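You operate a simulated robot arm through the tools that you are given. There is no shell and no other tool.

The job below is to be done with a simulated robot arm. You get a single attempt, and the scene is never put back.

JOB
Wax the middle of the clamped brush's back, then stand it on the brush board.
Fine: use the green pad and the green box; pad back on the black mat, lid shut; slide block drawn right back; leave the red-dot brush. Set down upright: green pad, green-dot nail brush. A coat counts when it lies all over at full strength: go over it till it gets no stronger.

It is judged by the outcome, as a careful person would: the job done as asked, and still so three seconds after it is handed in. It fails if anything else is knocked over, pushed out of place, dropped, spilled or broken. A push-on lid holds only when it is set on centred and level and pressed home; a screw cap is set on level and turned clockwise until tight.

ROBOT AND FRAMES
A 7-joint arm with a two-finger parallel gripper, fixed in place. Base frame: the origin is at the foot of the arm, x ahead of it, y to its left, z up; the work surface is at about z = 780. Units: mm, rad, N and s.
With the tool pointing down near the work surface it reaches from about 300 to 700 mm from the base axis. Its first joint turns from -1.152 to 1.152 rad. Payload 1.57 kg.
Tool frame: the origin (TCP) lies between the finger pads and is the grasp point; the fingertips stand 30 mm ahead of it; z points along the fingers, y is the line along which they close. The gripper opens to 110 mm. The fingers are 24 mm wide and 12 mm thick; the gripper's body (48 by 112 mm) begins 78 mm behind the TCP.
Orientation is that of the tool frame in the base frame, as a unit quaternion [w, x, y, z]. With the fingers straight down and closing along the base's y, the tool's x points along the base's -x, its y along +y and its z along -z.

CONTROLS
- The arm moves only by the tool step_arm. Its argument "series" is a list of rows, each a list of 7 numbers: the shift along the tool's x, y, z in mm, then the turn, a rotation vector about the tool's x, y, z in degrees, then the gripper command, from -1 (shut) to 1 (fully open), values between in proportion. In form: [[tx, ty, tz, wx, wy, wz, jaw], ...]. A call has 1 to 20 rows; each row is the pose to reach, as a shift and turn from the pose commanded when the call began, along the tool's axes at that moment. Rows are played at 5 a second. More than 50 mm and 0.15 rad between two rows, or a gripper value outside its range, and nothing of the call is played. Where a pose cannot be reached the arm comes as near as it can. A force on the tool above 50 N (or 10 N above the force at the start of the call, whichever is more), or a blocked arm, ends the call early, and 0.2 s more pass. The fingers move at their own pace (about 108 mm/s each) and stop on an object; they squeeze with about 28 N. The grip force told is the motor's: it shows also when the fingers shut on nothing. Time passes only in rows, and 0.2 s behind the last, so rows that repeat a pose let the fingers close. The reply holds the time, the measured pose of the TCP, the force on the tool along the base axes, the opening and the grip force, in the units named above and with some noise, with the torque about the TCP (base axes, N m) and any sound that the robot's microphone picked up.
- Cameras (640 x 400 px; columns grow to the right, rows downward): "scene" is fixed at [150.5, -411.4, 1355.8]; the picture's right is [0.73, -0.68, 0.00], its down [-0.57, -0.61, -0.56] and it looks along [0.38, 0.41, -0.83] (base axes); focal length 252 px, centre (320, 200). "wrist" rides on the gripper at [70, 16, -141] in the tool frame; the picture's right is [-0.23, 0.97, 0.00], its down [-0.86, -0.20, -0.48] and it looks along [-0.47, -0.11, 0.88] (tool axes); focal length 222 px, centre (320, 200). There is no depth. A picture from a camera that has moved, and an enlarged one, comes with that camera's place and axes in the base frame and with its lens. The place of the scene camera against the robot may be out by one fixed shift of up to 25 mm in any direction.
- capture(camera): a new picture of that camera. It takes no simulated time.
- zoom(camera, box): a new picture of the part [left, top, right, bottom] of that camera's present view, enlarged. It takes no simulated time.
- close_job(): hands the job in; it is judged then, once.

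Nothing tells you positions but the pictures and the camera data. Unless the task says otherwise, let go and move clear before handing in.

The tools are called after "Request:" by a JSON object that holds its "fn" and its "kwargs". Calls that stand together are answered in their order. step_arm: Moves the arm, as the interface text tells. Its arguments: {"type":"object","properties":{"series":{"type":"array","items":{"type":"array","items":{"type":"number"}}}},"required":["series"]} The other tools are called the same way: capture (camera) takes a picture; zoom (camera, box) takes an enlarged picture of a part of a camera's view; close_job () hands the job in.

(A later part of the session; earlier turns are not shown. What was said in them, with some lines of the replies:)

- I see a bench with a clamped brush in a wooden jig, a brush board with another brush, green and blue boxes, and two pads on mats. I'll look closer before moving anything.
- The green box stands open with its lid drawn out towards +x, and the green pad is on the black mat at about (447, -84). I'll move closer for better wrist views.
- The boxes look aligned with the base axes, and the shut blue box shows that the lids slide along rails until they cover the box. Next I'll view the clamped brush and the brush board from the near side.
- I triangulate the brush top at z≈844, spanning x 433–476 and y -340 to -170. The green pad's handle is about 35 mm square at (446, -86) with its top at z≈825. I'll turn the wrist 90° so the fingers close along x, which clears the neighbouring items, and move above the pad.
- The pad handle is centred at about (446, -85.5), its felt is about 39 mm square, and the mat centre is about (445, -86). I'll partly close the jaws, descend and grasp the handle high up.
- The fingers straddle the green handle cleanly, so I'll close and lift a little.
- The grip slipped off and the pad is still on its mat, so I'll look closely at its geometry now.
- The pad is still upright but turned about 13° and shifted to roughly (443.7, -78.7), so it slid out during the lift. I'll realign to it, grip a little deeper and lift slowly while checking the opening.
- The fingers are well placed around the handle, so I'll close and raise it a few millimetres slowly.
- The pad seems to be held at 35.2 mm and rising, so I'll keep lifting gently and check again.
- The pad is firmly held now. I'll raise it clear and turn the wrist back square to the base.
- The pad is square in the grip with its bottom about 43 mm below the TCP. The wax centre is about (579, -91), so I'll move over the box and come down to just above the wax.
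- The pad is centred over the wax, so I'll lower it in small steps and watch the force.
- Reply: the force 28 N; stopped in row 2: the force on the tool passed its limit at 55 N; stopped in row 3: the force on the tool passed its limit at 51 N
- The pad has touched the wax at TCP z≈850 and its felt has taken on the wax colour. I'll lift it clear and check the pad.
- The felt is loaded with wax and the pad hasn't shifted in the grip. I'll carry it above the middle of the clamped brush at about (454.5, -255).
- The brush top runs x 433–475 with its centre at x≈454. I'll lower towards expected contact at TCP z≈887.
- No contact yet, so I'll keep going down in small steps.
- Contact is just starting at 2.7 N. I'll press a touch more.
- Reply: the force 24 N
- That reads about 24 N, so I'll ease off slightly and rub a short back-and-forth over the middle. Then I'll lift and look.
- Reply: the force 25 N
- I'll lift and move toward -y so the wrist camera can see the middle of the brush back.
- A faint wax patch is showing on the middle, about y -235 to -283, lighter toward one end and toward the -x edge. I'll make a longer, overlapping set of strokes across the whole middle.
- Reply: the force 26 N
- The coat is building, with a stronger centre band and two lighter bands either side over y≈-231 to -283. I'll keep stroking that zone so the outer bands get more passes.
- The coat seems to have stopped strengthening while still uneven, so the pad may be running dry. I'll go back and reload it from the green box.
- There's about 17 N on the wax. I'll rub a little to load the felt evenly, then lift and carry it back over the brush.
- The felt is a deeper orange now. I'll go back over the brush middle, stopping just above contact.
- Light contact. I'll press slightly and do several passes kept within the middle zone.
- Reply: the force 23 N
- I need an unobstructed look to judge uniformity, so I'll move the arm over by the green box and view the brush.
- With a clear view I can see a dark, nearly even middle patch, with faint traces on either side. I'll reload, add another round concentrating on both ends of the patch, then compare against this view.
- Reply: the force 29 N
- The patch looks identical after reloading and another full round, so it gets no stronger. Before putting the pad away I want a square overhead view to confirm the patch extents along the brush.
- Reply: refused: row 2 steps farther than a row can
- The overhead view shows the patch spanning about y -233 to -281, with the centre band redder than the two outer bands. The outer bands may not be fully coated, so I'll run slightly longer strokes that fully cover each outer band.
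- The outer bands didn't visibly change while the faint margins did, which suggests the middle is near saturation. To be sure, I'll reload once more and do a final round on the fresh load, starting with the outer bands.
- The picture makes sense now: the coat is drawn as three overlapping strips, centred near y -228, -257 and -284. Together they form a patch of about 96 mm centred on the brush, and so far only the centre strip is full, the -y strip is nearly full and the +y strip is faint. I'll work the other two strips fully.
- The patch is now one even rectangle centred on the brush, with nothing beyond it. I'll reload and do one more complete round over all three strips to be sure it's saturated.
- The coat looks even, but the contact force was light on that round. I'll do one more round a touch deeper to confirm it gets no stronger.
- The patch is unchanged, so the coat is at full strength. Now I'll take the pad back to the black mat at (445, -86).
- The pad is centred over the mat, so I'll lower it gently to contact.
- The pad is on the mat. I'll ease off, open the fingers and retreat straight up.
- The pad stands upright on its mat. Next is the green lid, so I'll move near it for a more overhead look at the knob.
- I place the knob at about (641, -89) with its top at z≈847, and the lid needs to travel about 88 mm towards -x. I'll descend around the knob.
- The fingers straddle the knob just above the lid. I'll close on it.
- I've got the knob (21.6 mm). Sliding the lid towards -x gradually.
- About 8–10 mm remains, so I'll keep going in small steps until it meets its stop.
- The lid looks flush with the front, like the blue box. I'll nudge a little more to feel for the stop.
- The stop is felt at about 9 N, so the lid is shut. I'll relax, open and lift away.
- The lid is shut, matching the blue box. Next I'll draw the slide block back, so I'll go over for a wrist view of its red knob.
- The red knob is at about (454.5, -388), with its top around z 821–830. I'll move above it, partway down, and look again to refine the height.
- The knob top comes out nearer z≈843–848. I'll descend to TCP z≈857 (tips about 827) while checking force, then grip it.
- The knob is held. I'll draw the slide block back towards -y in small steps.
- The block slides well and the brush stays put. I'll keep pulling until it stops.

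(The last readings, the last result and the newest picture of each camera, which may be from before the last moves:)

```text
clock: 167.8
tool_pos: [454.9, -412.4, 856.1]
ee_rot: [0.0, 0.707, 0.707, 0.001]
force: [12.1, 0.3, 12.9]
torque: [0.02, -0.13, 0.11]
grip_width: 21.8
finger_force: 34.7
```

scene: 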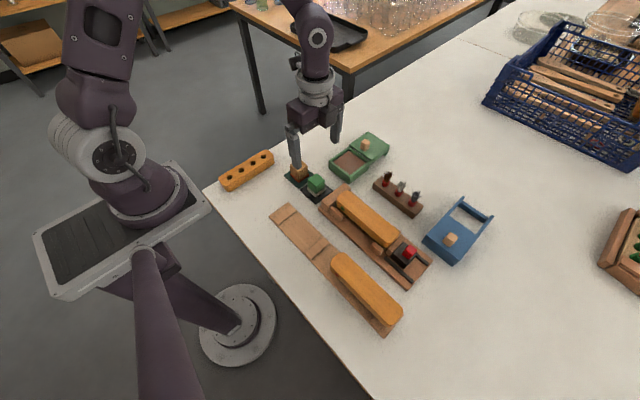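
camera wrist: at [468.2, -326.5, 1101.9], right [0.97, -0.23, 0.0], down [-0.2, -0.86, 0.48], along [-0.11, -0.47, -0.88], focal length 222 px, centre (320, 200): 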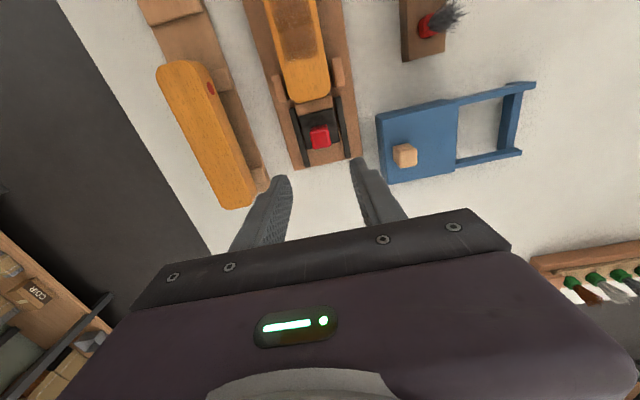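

Request:
{"fn": "step_arm", "kwargs": {"series": [[-2, 0.4, -0.3, 0, 0, 0, -1], [-4, 0.4, -0.3, 0, 0, 0, -1], [-6, 0.4, -0.3, 0, 0, 0, -1], [-6, 0.4, -0.3, 0, 0, 0, -1]]}}

Request:
{"fn": "zoom", "kwargs": {"camera": "scene", "box": [360, 220, 440, 300]}}

Request:
{"fn": "zoom", "kwargs": {"camera": "wrist", "box": [220, 60, 420, 220]}}

```text
clock: 168.8
tool_pos: [455.0, -417.3, 858.0]
ee_rot: [-0.002, 0.707, 0.707, 0.0]
force: [5.5, 8.0, 6.8]
torque: [-0.49, -0.14, 0.12]
grip_width: 21.7
finger_force: 34.9
```

```text
5.00 times, centred on (400, 260) of scene
camera zoom: at [150.5, -411.1, 1355.9], right [0.73, -0.68, 0.0], down [-0.57, -0.61, -0.56], along [0.38, 0.41, -0.83], focal length 1261 px, centre (-80, -100)
```

zoom: 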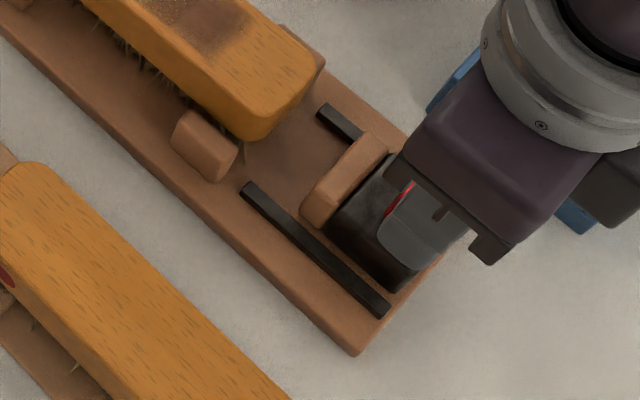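

```text
2.50 times, centred on (320, 140) of wrist
camera zoom: at [471.4, -349.1, 998.6], right [0.97, -0.23, 0.0], down [-0.2, -0.86, 0.48], along [-0.11, -0.46, -0.88], focal length 555 px, centre (320, 350)
```

zoom: 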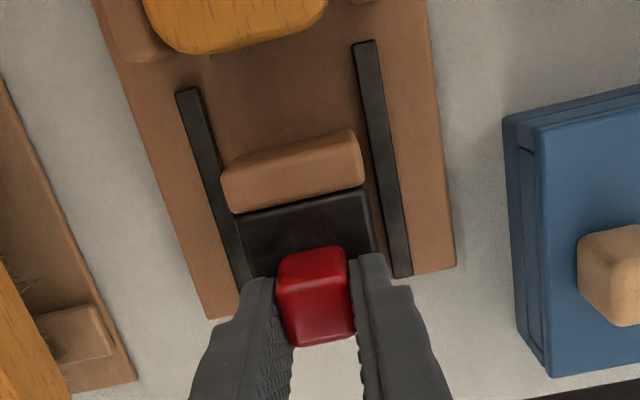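

A resisting force of about 8 N has appeared. I'll pull a bit more to confirm it's the end stop.

Request:
{"fn": "step_arm", "kwargs": {"series": [[-1, 0, 0, 0, 0, 0, -1], [-2, 0, 0, 0, 0, 0, -1], [-2, 0, 0, 0, 0, 0, -1]]}}

```text
clock: 169.6
tool_pos: [455.3, -419.4, 856.5]
ee_rot: [-0.001, 0.708, 0.706, 0.001]
force: [3.9, 22.0, 8.3]
torque: [0.48, -0.19, 0.1]
grip_width: 21.7
finger_force: 34.6
```

That's the end stop at 22 N. I'll relax slightly, release and lift clear.

Request:
{"fn": "step_arm", "kwargs": {"series": [[1, 0, 0, 0, 0, 0, -1], [1, 0, 0, 0, 0, 0, -0.4], [1, 0, 0, 0, 0, 0, -0.1], [1, 0, 0, 0, 0, 0, -0.1], [1, 0, -15, 0, 0, 0, -0.1], [1, 0, -50, 0, 0, 0, -0.1], [1, 0, -95, 0, 0, 0, -0.1], [1, 0, -95, 0, 0, 0, -0.1]]}}

Request:
{"fn": "zoom", "kwargs": {"camera": "scene", "box": [340, 200, 450, 310]}}

Request:
{"fn": "zoom", "kwargs": {"camera": "wrist", "box": [220, 30, 420, 190]}}

```text
clock: 171.4
tool_pos: [455.2, -419.6, 952.7]
ee_rot: [0.0, 0.707, 0.707, 0.0]
force: [-0.6, -0.6, 0.7]
torque: [-0.01, 0.03, 0.01]
grip_width: 49.5
finger_force: 0.1
```

```text
3.64 times, centred on (395, 255) of scene
camera zoom: at [150.5, -411.4, 1355.8], right [0.73, -0.68, 0.0], down [-0.57, -0.61, -0.56], along [0.38, 0.41, -0.83], focal length 917 px, centre (47, 0)
```

zoom: 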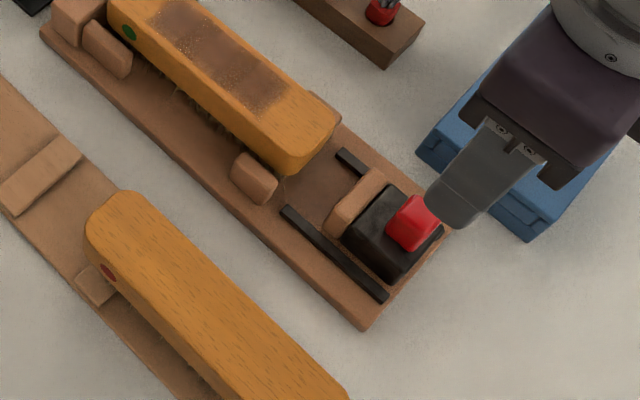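

```text
2.50 times, centred on (320, 110) of wrist
camera zoom: at [472.2, -350.8, 1093.9], right [0.97, -0.23, 0.0], down [-0.2, -0.86, 0.48], along [-0.11, -0.47, -0.88], focal length 555 px, centre (320, 425)
```

zoom: 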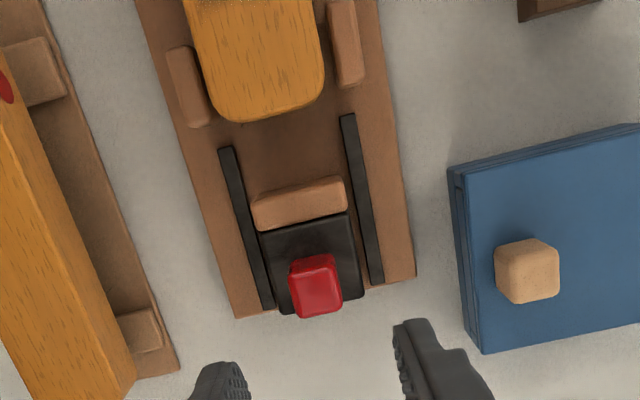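

The slide block is fully back. Next I'll view the brush board's free half to plan where the brush sits.

Request:
{"fn": "step_arm", "kwargs": {"series": [[30, -15, -20, 0, 0, 0, 0], [65, -30, -30, 0, 0, 0, 0.1], [100, -45, -30, 0, 0, 0, 0.1], [135, -60, -30, 0, 0, 0, 0.1], [170, -75, -30, 0, 0, 0, 0.1], [205, -92, -30, 0, 0, 0, 0.1], [230, -105, -30, 0, 0, 0, 0.1], [230, -105, -30, 0, 0, 0, 0.1]]}}

Request:
{"fn": "capture", "kwargs": {"camera": "wrist"}}

Request:
{"fn": "zoom", "kwargs": {"camera": "wrist", "box": [220, 0, 420, 160]}}

Request:
{"fn": "zoom", "kwargs": {"camera": "scene", "box": [260, 190, 420, 340]}}

```text
clock: 173.2
tool_pos: [351.0, -191.1, 982.1]
ee_rot: [0.001, 0.708, 0.706, 0.0]
force: [-0.2, -0.4, 0.2]
torque: [0.04, -0.01, 0.01]
grip_width: 60.7
finger_force: 0.0
```

```text
taken
camera wrist: at [367.1, -120.7, 1122.7], right [0.97, -0.23, 0.0], down [-0.2, -0.85, 0.48], along [-0.11, -0.47, -0.88], focal length 222 px, centre (320, 200)
```

wrist: 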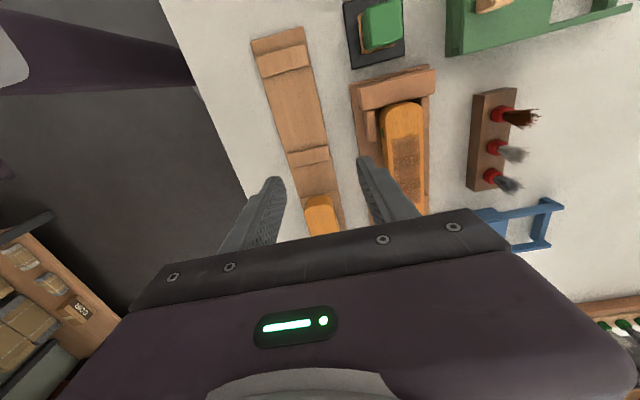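

```text
2.50 times, centred on (320, 80) of wrist
camera zoom: at [367.1, -120.7, 1122.7], right [0.97, -0.23, 0.0], down [-0.2, -0.85, 0.48], along [-0.11, -0.47, -0.88], focal length 555 px, centre (320, 500)
```

zoom: 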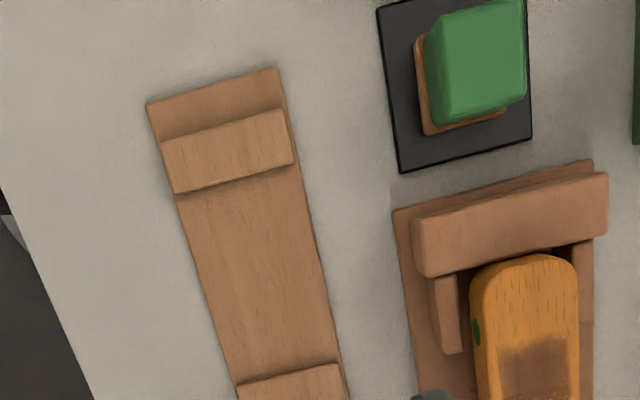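

```text
2.67 times, centred on (340, 265) of scene
camera zoom: at [150.5, -411.4, 1355.8], right [0.73, -0.68, 0.0], down [-0.57, -0.61, -0.56], along [0.38, 0.41, -0.83], focal length 673 px, centre (267, 27)
```

zoom: 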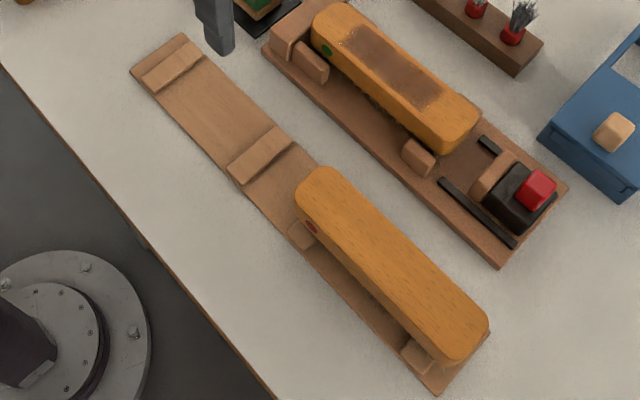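

The free rests are at y≈-92 and -216, with the board centre at x≈327.5, so the brush should be centred at about (327.5, -154). I'll go to the freed brush's centre at about (454, -256.5) and grip it across its width at the middle.

Request:
{"fn": "step_arm", "kwargs": {"series": [[-22, 35, 0, 0, 0, 0, 0.25], [-44, 70, 0, 0, 0, 0, 0.25], [-65.4, 103, 10, 0, 0, 0, 0.25], [-65.4, 103, 45, 0, 0, 0, 0.25], [-65.4, 103, 80, 0, 0, 0, 0.25], [-65.4, 103, 95, 0, 0, 0, 0.25], [-65.4, 103, 95, 0, 0, 0, 0.25]]}}

Request:
{"fn": "zoom", "kwargs": {"camera": "wrist", "box": [200, 60, 440, 240]}}

Request:
{"fn": "zoom", "kwargs": {"camera": "scene", "box": [310, 140, 430, 260]}}

```text
clock: 174.8
tool_pos: [453.1, -255.5, 886.4]
ee_rot: [-0.002, 0.708, 0.706, 0.0]
force: [0.1, 0.3, -0.3]
torque: [0.0, 0.02, -0.02]
grip_width: 68.6
finger_force: 0.1
```

```text
2.22 times, centred on (320, 150) of wrist
camera zoom: at [469.3, -185.6, 1028.1], right [0.97, -0.23, 0.0], down [-0.2, -0.86, 0.48], along [-0.11, -0.47, -0.88], focal length 494 px, centre (320, 311)
```

zoom: 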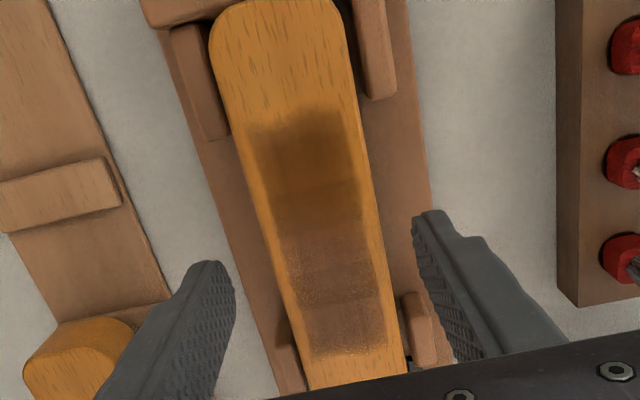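

```text
3.33 times, centred on (370, 200) of scene
camera zoom: at [150.5, -411.4, 1355.8], right [0.73, -0.68, 0.0], down [-0.57, -0.61, -0.56], along [0.38, 0.41, -0.83], focal length 841 px, centre (153, 200)
```

zoom: 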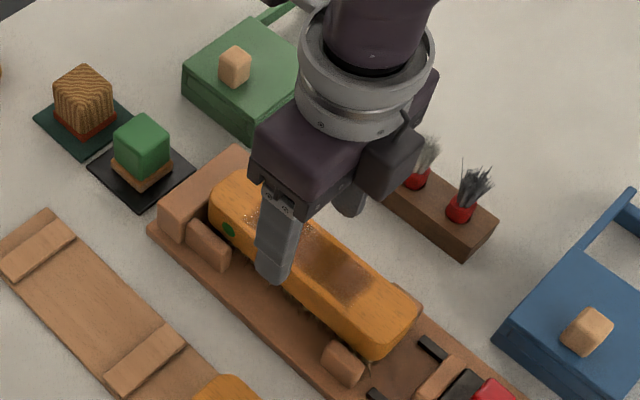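

The fingers straddle the brush, so I'll descend to grip its sides.

Request:
{"fn": "step_arm", "kwargs": {"series": [[-1, 1, 12, 0, 0, 0, 0.25], [-1, 1, 24, 0, 0, 0, 0.25], [-1, 1, 33, 0, 0, 0, 0.25], [-1, 1, 37, 0, 0, 0, 0.25], [-1, 1, 37, 0, 0, 0, 0.25]]}}

Request:
{"fn": "zoom", "kwargs": {"camera": "scene", "box": [320, 150, 420, 260]}}

Request:
{"fn": "zoom", "kwargs": {"camera": "wrist", "box": [200, 60, 440, 240]}}

```text
clock: 176.0
tool_pos: [453.3, -256.5, 849.6]
ee_rot: [0.0, 0.708, 0.706, 0.0]
force: [0.4, -0.7, -0.2]
torque: [0.0, 0.02, 0.0]
grip_width: 69.0
finger_force: 0.0
```

```text
3.64 times, centred on (370, 205) of scene
camera zoom: at [150.5, -411.4, 1355.8], right [0.73, -0.68, 0.0], down [-0.57, -0.61, -0.56], along [0.38, 0.41, -0.83], focal length 917 px, centre (138, 182)
```

zoom: 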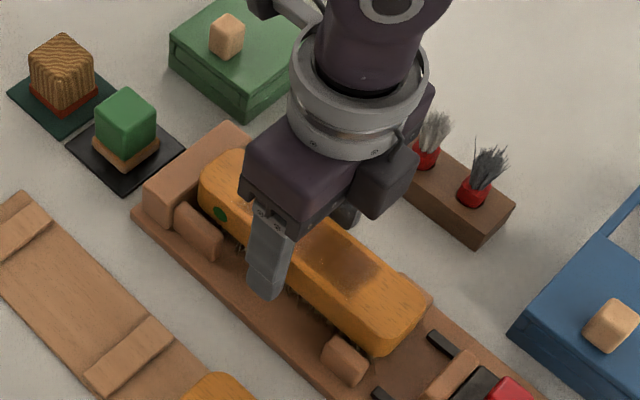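

```text
2.22 times, centred on (320, 150) of wrist
camera zoom: at [470.6, -187.0, 991.5], right [0.97, -0.23, 0.0], down [-0.2, -0.86, 0.48], along [-0.11, -0.47, -0.88], focal length 494 px, centre (320, 311)
```

zoom: 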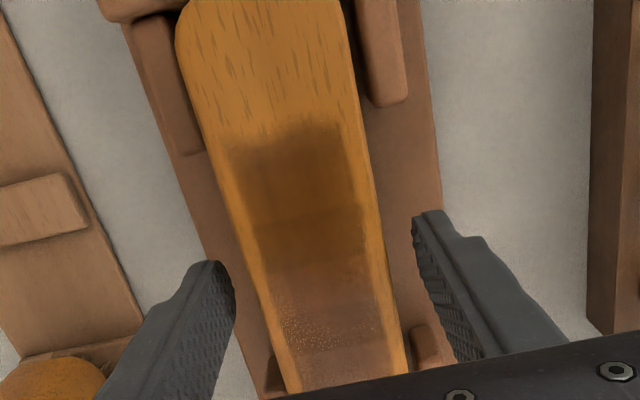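

I'll close on the brush and test with a small slow lift.

Request:
{"fn": "step_arm", "kwargs": {"series": [[0, 0, 0, 0, 0, 0, 0.0], [0, 0, 0, 0, 0, 0, -0.4], [0, 0, 0, 0, 0, 0, -1], [0, 0, 0, 0, 0, 0, -1], [0, 0, 0, 0, 0, 0, -1]]}}

Request:
{"fn": "step_arm", "kwargs": {"series": [[0, 0, -1, 0, 0, 0, -1], [0, 0, -3, 0, 0, 0, -1], [0, 0, -6, 0, 0, 0, -1], [0, 0, -6, 0, 0, 0, -1]]}}

Request:
{"fn": "zoom", "kwargs": {"camera": "scene", "box": [320, 150, 420, 260]}}

Request:
{"fn": "zoom", "kwargs": {"camera": "wrist", "box": [200, 60, 440, 240]}}

```text
clock: 177.2
tool_pos: [454.9, -256.0, 850.3]
ee_rot: [0.0, 0.708, 0.706, 0.0]
force: [0.6, -0.1, 0.5]
torque: [-0.09, 0.01, 0.05]
grip_width: 45.4
finger_force: 27.8
```

```text
clock: 178.2
tool_pos: [454.8, -256.5, 855.9]
ee_rot: [0.0, 0.707, 0.707, 0.0]
force: [0.8, 0.5, -1.9]
torque: [0.01, -0.02, -0.01]
grip_width: 45.6
finger_force: 28.3
```

```text
3.64 times, centred on (370, 205) of scene
camera zoom: at [150.5, -411.5, 1355.8], right [0.73, -0.68, 0.0], down [-0.57, -0.61, -0.56], along [0.38, 0.41, -0.83], focal length 917 px, centre (138, 182)
```

zoom: 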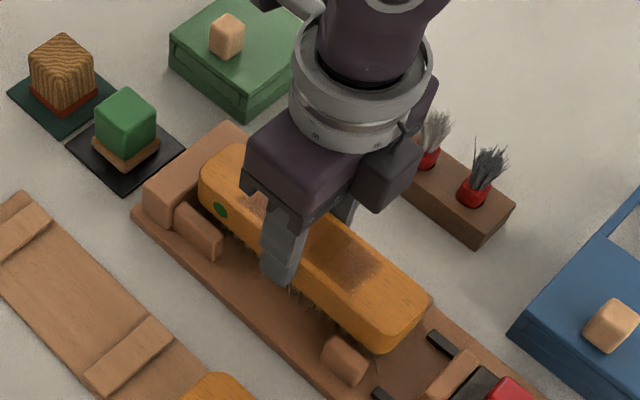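

```text
2.22 times, centred on (320, 150) of wrist
camera zoom: at [470.8, -187.1, 997.9], right [0.97, -0.23, 0.0], down [-0.2, -0.85, 0.48], along [-0.11, -0.47, -0.88], focal length 494 px, centre (320, 311)
```

zoom: 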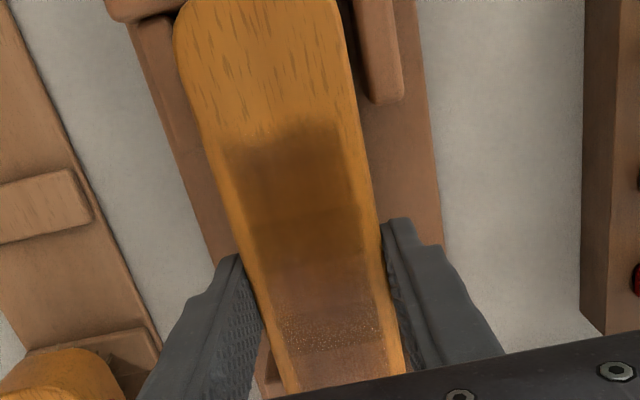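

The brush is held at 45.5 mm and rising level. I'll continue lifting.

Request:
{"fn": "step_arm", "kwargs": {"series": [[0, 0, -4, 0, 0, 0, -1], [0, 0, -9, 0, 0, 0, -1], [0, 0, -16, 0, 0, 0, -1], [0, 0, -25, 0, 0, 0, -1], [0, 0, -36, 0, 0, 0, -1], [0, 0, -48, 0, 0, 0, -1], [0, 0, -62, 0, 0, 0, -1], [0, 0, -78, 0, 0, 0, -1], [0, 0, -78, 0, 0, 0, -1]]}}

Request:
{"fn": "zoom", "kwargs": {"camera": "scene", "box": [310, 120, 430, 260]}}

Request:
{"fn": "zoom", "kwargs": {"camera": "wrist", "box": [200, 20, 440, 240]}}

```text
clock: 180.2
tool_pos: [453.1, -255.9, 933.6]
ee_rot: [0.0, 0.708, 0.707, 0.0]
force: [0.0, -0.5, -2.4]
torque: [0.0, -0.01, -0.03]
grip_width: 45.6
finger_force: 28.0
```

```text
2.86 times, centred on (370, 190) of scene
camera zoom: at [150.5, -411.5, 1355.8], right [0.73, -0.68, 0.0], down [-0.57, -0.61, -0.56], along [0.38, 0.41, -0.83], focal length 721 px, centre (177, 229)
```

zoom: 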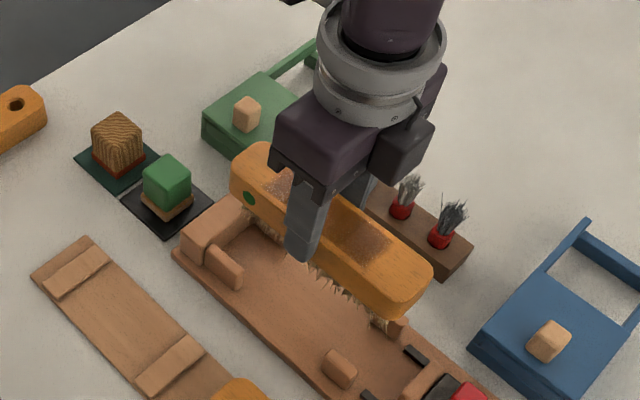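

```text
1.82 times, centred on (320, 130) of wrist
camera zoom: at [470.8, -187.1, 1076.0], right [0.97, -0.23, 0.0], down [-0.2, -0.86, 0.48], along [-0.11, -0.47, -0.88], focal length 404 px, centre (320, 327)
```

zoom: 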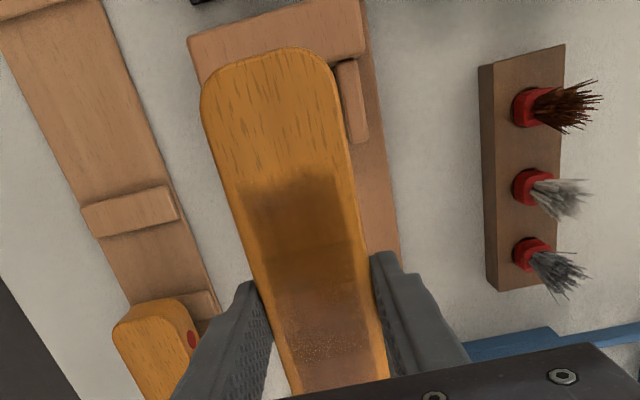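

The brush is held level with its centre about 1 mm from the TCP in y. I'll carry it over the board's free half, staying high.

Request:
{"fn": "step_arm", "kwargs": {"series": [[5, -20, 0, 0, 0, 0, -1], [20, -45, 0, 0, 0, 0, -1], [40, -72, 0, 0, 0, 0, -1], [62, -98, 0, 0, 0, 0, -1], [84, -118, 0, 0, 0, 0, -1], [100, -126.5, 0, 0, 0, 0, -1], [100, -126.5, 0, 0, 0, 0, -1]]}}

Request:
{"fn": "capture", "kwargs": {"camera": "wrist"}}

Request:
{"fn": "zoom", "kwargs": {"camera": "wrist", "box": [220, 0, 420, 200]}}

Request:
{"fn": "zoom", "kwargs": {"camera": "scene", "box": [240, 130, 400, 290]}}

```text
clock: 181.8
tool_pos: [327.5, -155.4, 934.3]
ee_rot: [0.0, 0.707, 0.707, -0.001]
force: [-0.8, -1.0, -2.4]
torque: [0.03, -0.02, 0.0]
grip_width: 45.4
finger_force: 28.0
```

```text
taken
camera wrist: at [344.5, -86.5, 1075.5], right [0.97, -0.23, 0.0], down [-0.2, -0.85, 0.48], along [-0.11, -0.47, -0.88], focal length 222 px, centre (320, 200)
```

wrist: 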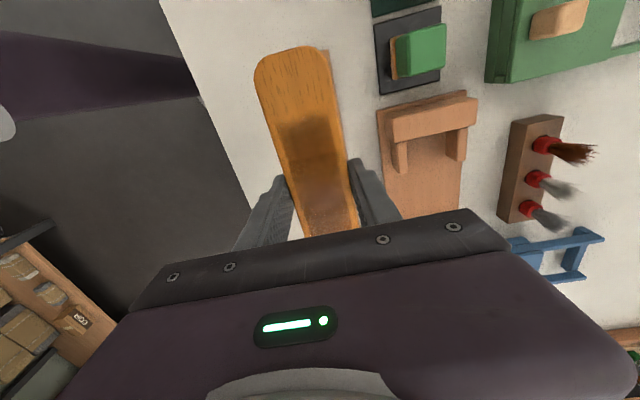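

```text
2.00 times, centred on (320, 100) of wrist
camera zoom: at [344.5, -86.5, 1075.5], right [0.97, -0.23, 0.0], down [-0.2, -0.85, 0.48], along [-0.11, -0.47, -0.88], focal length 444 px, centre (320, 400)
```

zoom: 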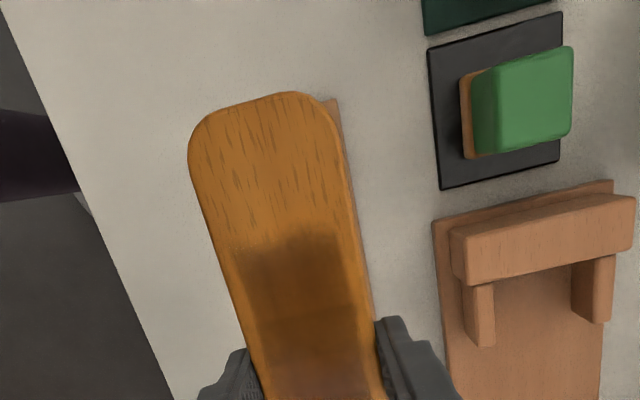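

```text
2.50 times, centred on (320, 210) of scene
camera zoom: at [150.5, -411.4, 1355.8], right [0.73, -0.68, 0.0], down [-0.57, -0.61, -0.56], along [0.38, 0.41, -0.83], focal length 631 px, centre (320, 175)
```

zoom: 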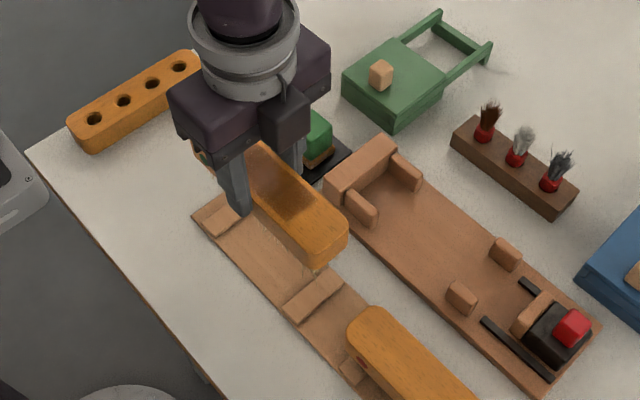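

The board's centre line is at x≈328, and the red brush's dot height shows a brush on the rests has its top near z 844, so contact should come near TCP z≈850. I'll lower to just above that.

Request:
{"fn": "step_arm", "kwargs": {"series": [[-0.6, 0.5, 20, 0, 0, 0, -1], [-0.6, 0.5, 40, 0, 0, 0, -1], [-0.6, 0.5, 56, 0, 0, 0, -1], [-0.6, 0.5, 68, 0, 0, 0, -1], [-0.6, 0.5, 74, 0, 0, 0, -1], [-0.6, 0.5, 74, 0, 0, 0, -1]]}}

Request:
{"fn": "capture", "kwargs": {"camera": "wrist"}}

Request:
{"fn": "zoom", "kwargs": {"camera": "scene", "box": [250, 150, 390, 290]}}

Request:
{"fn": "zoom", "kwargs": {"camera": "wrist", "box": [220, 20, 400, 200]}}

```text
clock: 183.2
tool_pos: [328.1, -158.2, 860.6]
ee_rot: [0.0, 0.708, 0.706, 0.001]
force: [-0.1, 0.3, -1.7]
torque: [-0.03, 0.01, -0.02]
grip_width: 45.5
finger_force: 27.9
```

```text
taken
camera wrist: at [344.6, -87.4, 1001.5], right [0.97, -0.23, 0.0], down [-0.2, -0.85, 0.48], along [-0.11, -0.47, -0.88], focal length 222 px, centre (320, 200)
```

wrist: 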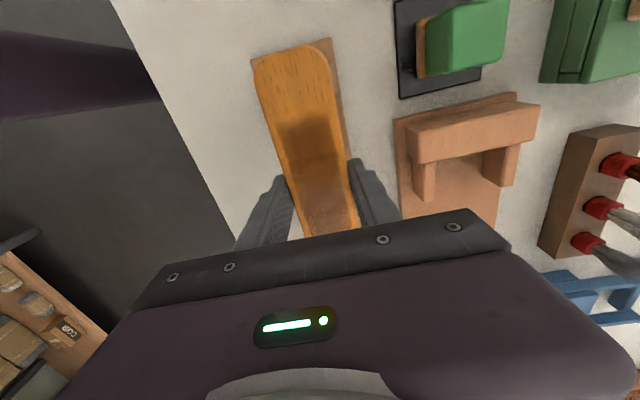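

```text
2.86 times, centred on (320, 220) of scene
camera zoom: at [150.5, -411.5, 1355.8], right [0.73, -0.68, 0.0], down [-0.57, -0.61, -0.56], along [0.38, 0.41, -0.83], focal length 721 px, centre (320, 143)
```

zoom: 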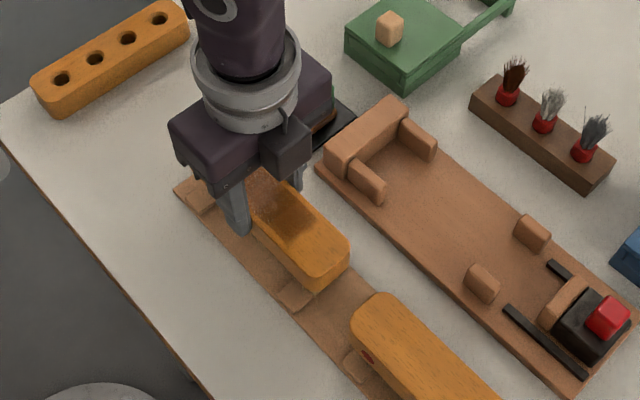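

```text
2.22 times, centred on (310, 110) of wrist
camera zoom: at [344.6, -87.4, 1001.5], right [0.97, -0.23, 0.0], down [-0.2, -0.85, 0.48], along [-0.11, -0.47, -0.88], focal length 494 px, centre (342, 400)
```

zoom: 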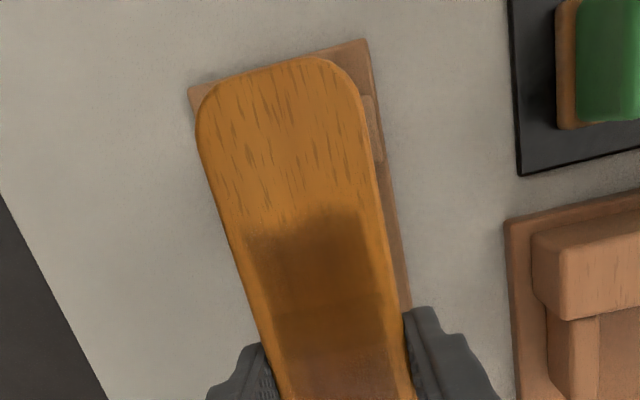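

The brush is lined up over the rests. I'll lower in small steps and watch the force.

Request:
{"fn": "step_arm", "kwargs": {"series": [[0, -0.5, 2, 0, 0, 0, -1], [0, -0.5, 4, 0, 0, 0, -1], [0, -0.5, 6, 0, 0, 0, -1], [0, -0.5, 6, 0, 0, 0, -1]]}}

```text
clock: 184.2
tool_pos: [328.1, -157.2, 854.5]
ee_rot: [0.0, 0.707, 0.707, 0.0]
force: [-0.4, 0.5, -2.7]
torque: [0.0, 0.01, 0.01]
grip_width: 45.5
finger_force: 27.7
```

Request:
{"fn": "step_arm", "kwargs": {"series": [[0.5, 0, 1, 0, 0, 0, -1], [0.5, 0, 2, 0, 0, 0, -1], [0.5, 0, 3, 0, 0, 0, -1], [0.5, 0, 3, 0, 0, 0, -1]]}}

```text
clock: 185.2
tool_pos: [328.4, -155.8, 852.4]
ee_rot: [0.0, 0.708, 0.706, 0.0]
force: [0.5, -0.3, -1.8]
torque: [0.01, 0.02, 0.01]
grip_width: 45.5
finger_force: 28.0
```

Request:
{"fn": "step_arm", "kwargs": {"series": [[0, 0, 0.7, 0, 0, 0, -1], [0, 0, 1.4, 0, 0, 0, -1], [0, 0, 1.4, 0, 0, 0, -1]]}}

```text
clock: 186.0
tool_pos: [327.9, -155.6, 849.4]
ee_rot: [0.0, 0.707, 0.707, -0.001]
force: [-0.1, 0.1, -1.3]
torque: [0.03, 0.01, 0.0]
grip_width: 45.7
finger_force: 28.7
```

Request:
{"fn": "step_arm", "kwargs": {"series": [[0, 0, 0.6, 0, 0, 0, -1], [0, 0, 1.2, 0, 0, 0, -1], [0, 0, 1.2, 0, 0, 0, -1]]}}

Request:
{"fn": "zoom", "kwargs": {"camera": "scene", "box": [280, 190, 390, 300]}}

```text
clock: 186.8
tool_pos: [328.2, -155.3, 848.7]
ee_rot: [0.0, 0.708, 0.706, -0.001]
force: [0.3, 0.6, -1.8]
torque: [-0.04, 0.05, -0.01]
grip_width: 45.7
finger_force: 28.4
```

```text
3.64 times, centred on (335, 245) of scene
camera zoom: at [150.5, -411.5, 1355.8], right [0.73, -0.68, 0.0], down [-0.57, -0.61, -0.56], along [0.38, 0.41, -0.83], focal length 917 px, centre (266, 36)
```

zoom: 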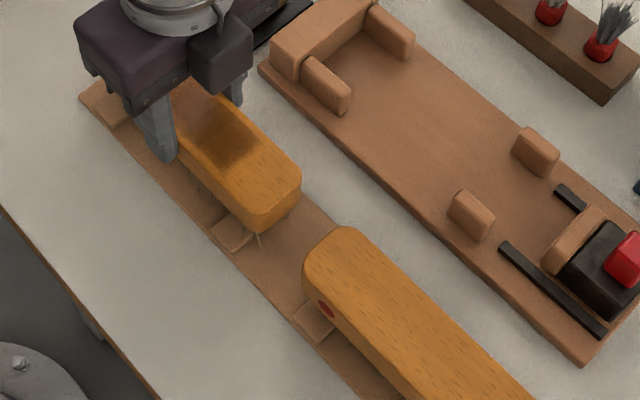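

Request:
{"fn": "step_arm", "kwargs": {"series": [[0, 0, 0.8, 0, 0, 0, -1], [0, 0, 1.6, 0, 0, 0, -1], [0, 0, 1.6, 0, 0, 0, -1]]}}

```text
clock: 187.6
tool_pos: [327.1, -156.8, 848.9]
ee_rot: [0.0, 0.708, 0.706, 0.0]
force: [-1.0, 2.3, 21.9]
torque: [0.06, 0.04, -0.01]
grip_width: 45.5
finger_force: 27.8
```

Contact is firm and the torques are small, so the brush is seated evenly on both rests. I'll ease off, open the fingers slowly and look before leaving.

Request:
{"fn": "step_arm", "kwargs": {"series": [[0, 0, -0.5, 0, 0, 0, -1], [0, 0, -0.5, 0, 0, 0, -0.5], [0, 0, -0.5, 0, 0, 0, -0.1], [0, 0, -0.5, 0, 0, 0, 0.1], [0, 0, -0.5, 0, 0, 0, 0.1]]}}

Request:
{"fn": "zoom", "kwargs": {"camera": "wrist", "box": [200, 20, 440, 240]}}

Request:
{"fn": "zoom", "kwargs": {"camera": "scene", "box": [260, 180, 370, 290]}}

```text
clock: 188.8
tool_pos: [328.0, -157.0, 848.2]
ee_rot: [0.0, 0.707, 0.707, 0.001]
force: [-0.8, -0.3, -0.1]
torque: [-0.01, 0.0, 0.0]
grip_width: 60.5
finger_force: 0.1
```

```text
1.82 times, centred on (320, 130) of wrist
camera zoom: at [344.3, -86.7, 989.4], right [0.97, -0.23, 0.0], down [-0.2, -0.86, 0.48], along [-0.11, -0.47, -0.88], focal length 404 px, centre (320, 327)
```

zoom: 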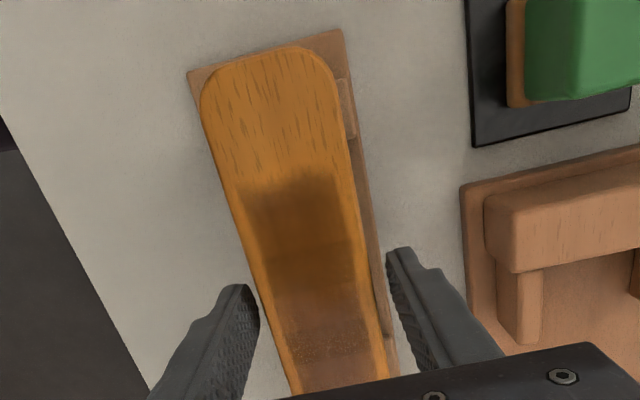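

```text
3.64 times, centred on (315, 235) of scene
camera zoom: at [150.5, -411.4, 1355.8], right [0.73, -0.68, 0.0], down [-0.57, -0.61, -0.56], along [0.38, 0.41, -0.83], focal length 917 px, centre (338, 73)
```

zoom: 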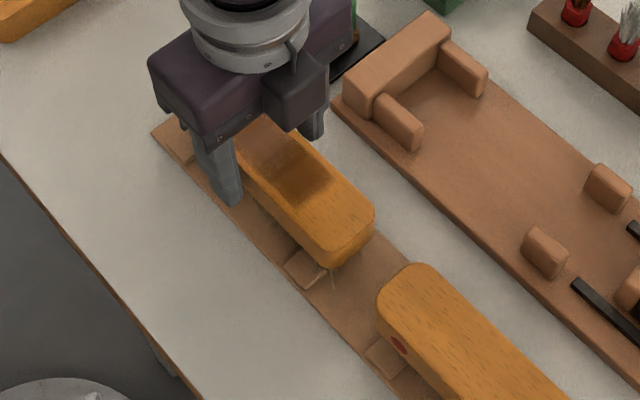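

The brush stands by itself on the rests. I'll lift straight up and clear, then inspect everything.

Request:
{"fn": "step_arm", "kwargs": {"series": [[0, 0, -10, 0, 0, 0, 0.1], [0, 0, -30, 0, 0, 0, 0.1], [0, 0, -60, 0, 0, 0, 0.1], [0, 0, -100, 0, 0, 0, 0.1], [10, 20, -140, 0, 0, 0, 0.1], [30, 60, -150, 0, 0, 0, 0.1], [50, 100, -150, 0, 0, 0, 0.1], [70, 145, -150, 0, 0, 0, 0.1], [90, 190, -150, 0, 0, 0, 0.1], [90, 190, -150, 0, 0, 0, 0.1]]}}

Request:
{"fn": "capture", "kwargs": {"camera": "scene"}}

Request:
{"fn": "zoom", "kwargs": {"camera": "scene", "box": [260, 180, 420, 340]}}

Request:
{"fn": "zoom", "kwargs": {"camera": "scene", "box": [275, 195, 355, 275]}}

```text
clock: 191.0
tool_pos: [517.4, -66.1, 997.2]
ee_rot: [0.001, 0.708, 0.706, 0.0]
force: [0.3, -0.2, 0.0]
torque: [0.06, 0.02, -0.01]
grip_width: 60.9
finger_force: 0.1
```

```text
taken
```

scene: 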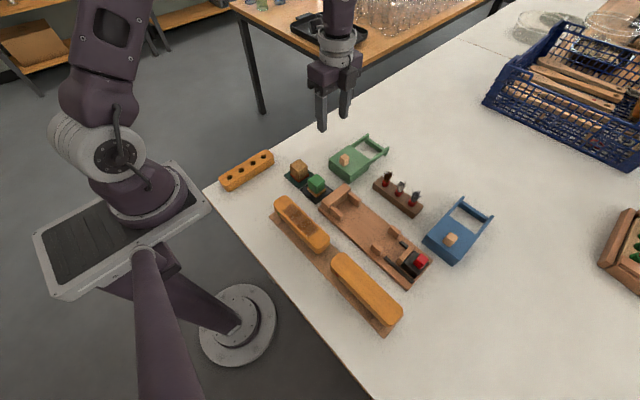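

```text
2.50 times, centred on (340, 260) of scene
camera zoom: at [150.5, -411.4, 1355.8], right [0.73, -0.68, 0.0], down [-0.57, -0.61, -0.56], along [0.38, 0.41, -0.83], focal length 631 px, centre (270, 50)
```

zoom: 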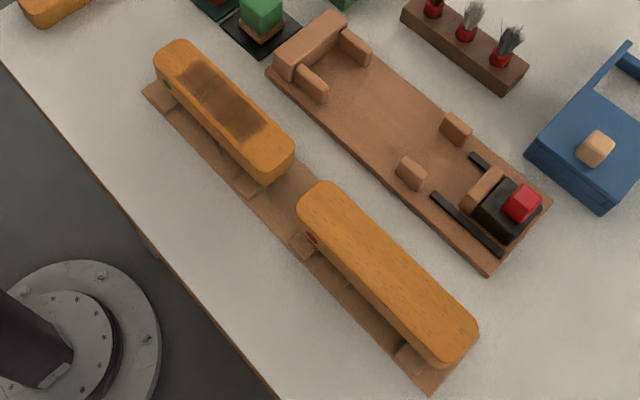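

```text
5.00 times, centred on (315, 235) of scene
camera zoom: at [150.5, -411.4, 1355.8], right [0.73, -0.68, 0.0], down [-0.57, -0.61, -0.56], along [0.38, 0.41, -0.83], focal length 1261 px, centre (345, 25)
```

zoom: 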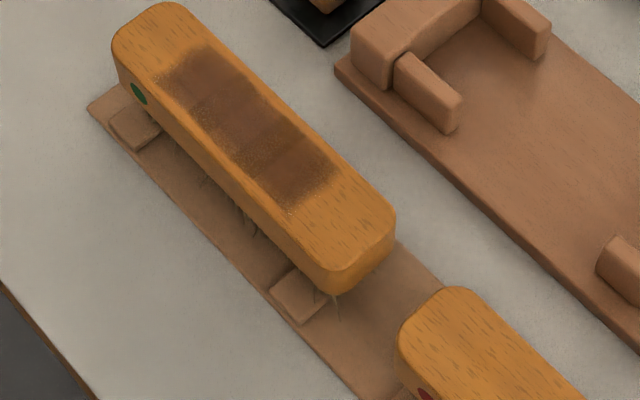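

The waxed brush stands on its rests beside the untouched red-dot brush. A final check of the pad, box and slide block before handing in.

Request:
{"fn": "zoom", "kwargs": {"camera": "scene", "box": [270, 120, 430, 220]}}

Request:
{"fn": "zoom", "kwargs": {"camera": "scene", "box": [360, 190, 510, 300]}}

Request:
{"fn": "zoom", "kwargs": {"camera": "wrist", "box": [100, 20, 420, 230]}}

```text
4.00 times, centred on (350, 170) of scene
camera zoom: at [150.5, -411.4, 1355.8], right [0.73, -0.68, 0.0], down [-0.57, -0.61, -0.56], along [0.38, 0.41, -0.83], focal length 1009 px, centre (200, 320)
```

zoom: 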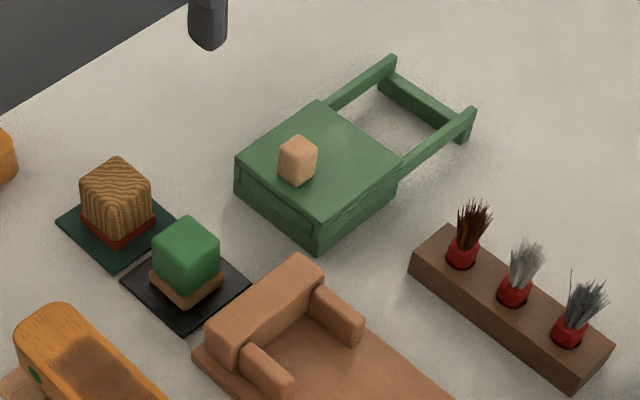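

```text
3.64 times, centred on (435, 245) of scene
camera zoom: at [150.5, -411.4, 1355.8], right [0.73, -0.68, 0.0], down [-0.57, -0.61, -0.56], along [0.38, 0.41, -0.83], focal length 917 px, centre (-98, 36)
```

zoom: 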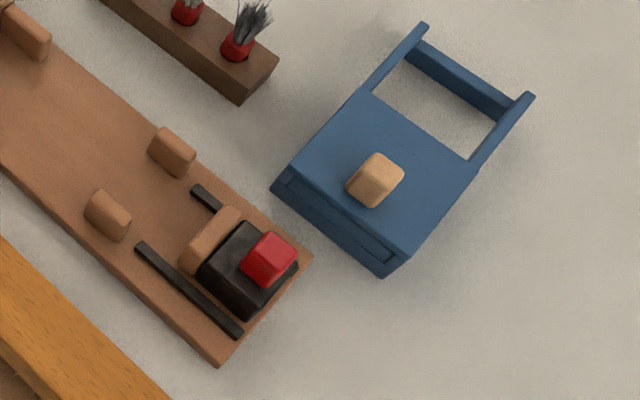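

```text
1.90 times, centred on (260, 125) of wrist
camera zoom: at [534.8, 3.1, 1139.9], right [0.97, -0.23, 0.0], down [-0.2, -0.86, 0.48], along [-0.11, -0.47, -0.88], focal length 423 px, centre (434, 343)
```

zoom: 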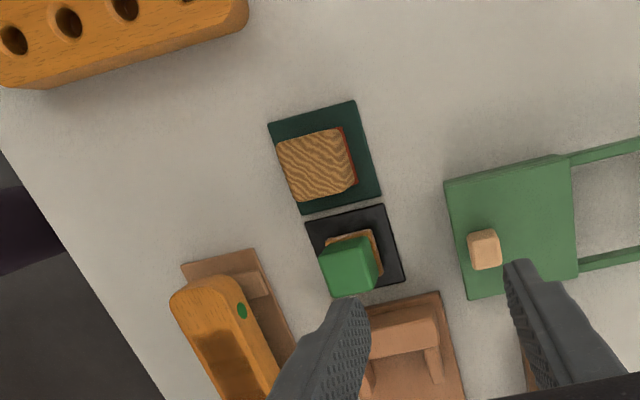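

Everything looks right. The middle of the brush's back is evenly waxed and the brush stands on the board, the green pad is upright on the black mat, the green lid is shut, the slide block is fully back and the red-dot brush is untouched. I'm handing the job in.

Request:
{"fn": "close_job", "kwargs": {}}

```text
The job is handed in.
```

The brush is waxed and standing upright on the board's free rests, and the job is handed in. No verdict came back.

- **Wax:** the coat covers a patch about 96 mm long, centred on the brush's back. I reloaded the pad several times and went over it until further passes made no visible difference. I took that patch to be "the middle"; both ends of the back are bare.
- **Green pad:** it slipped from the grip on the first lift and turned about 13° on its mat, but stayed upright. I gripped it again, and after waxing I set it back upright on the black mat.
- **Green box:** the lid is slid fully shut against its stop.
- **Slide block:** it is drawn back to its end stop.
- **Red-dot brush:** it was not touched. In the final pictures nothing else looked knocked over or moved.
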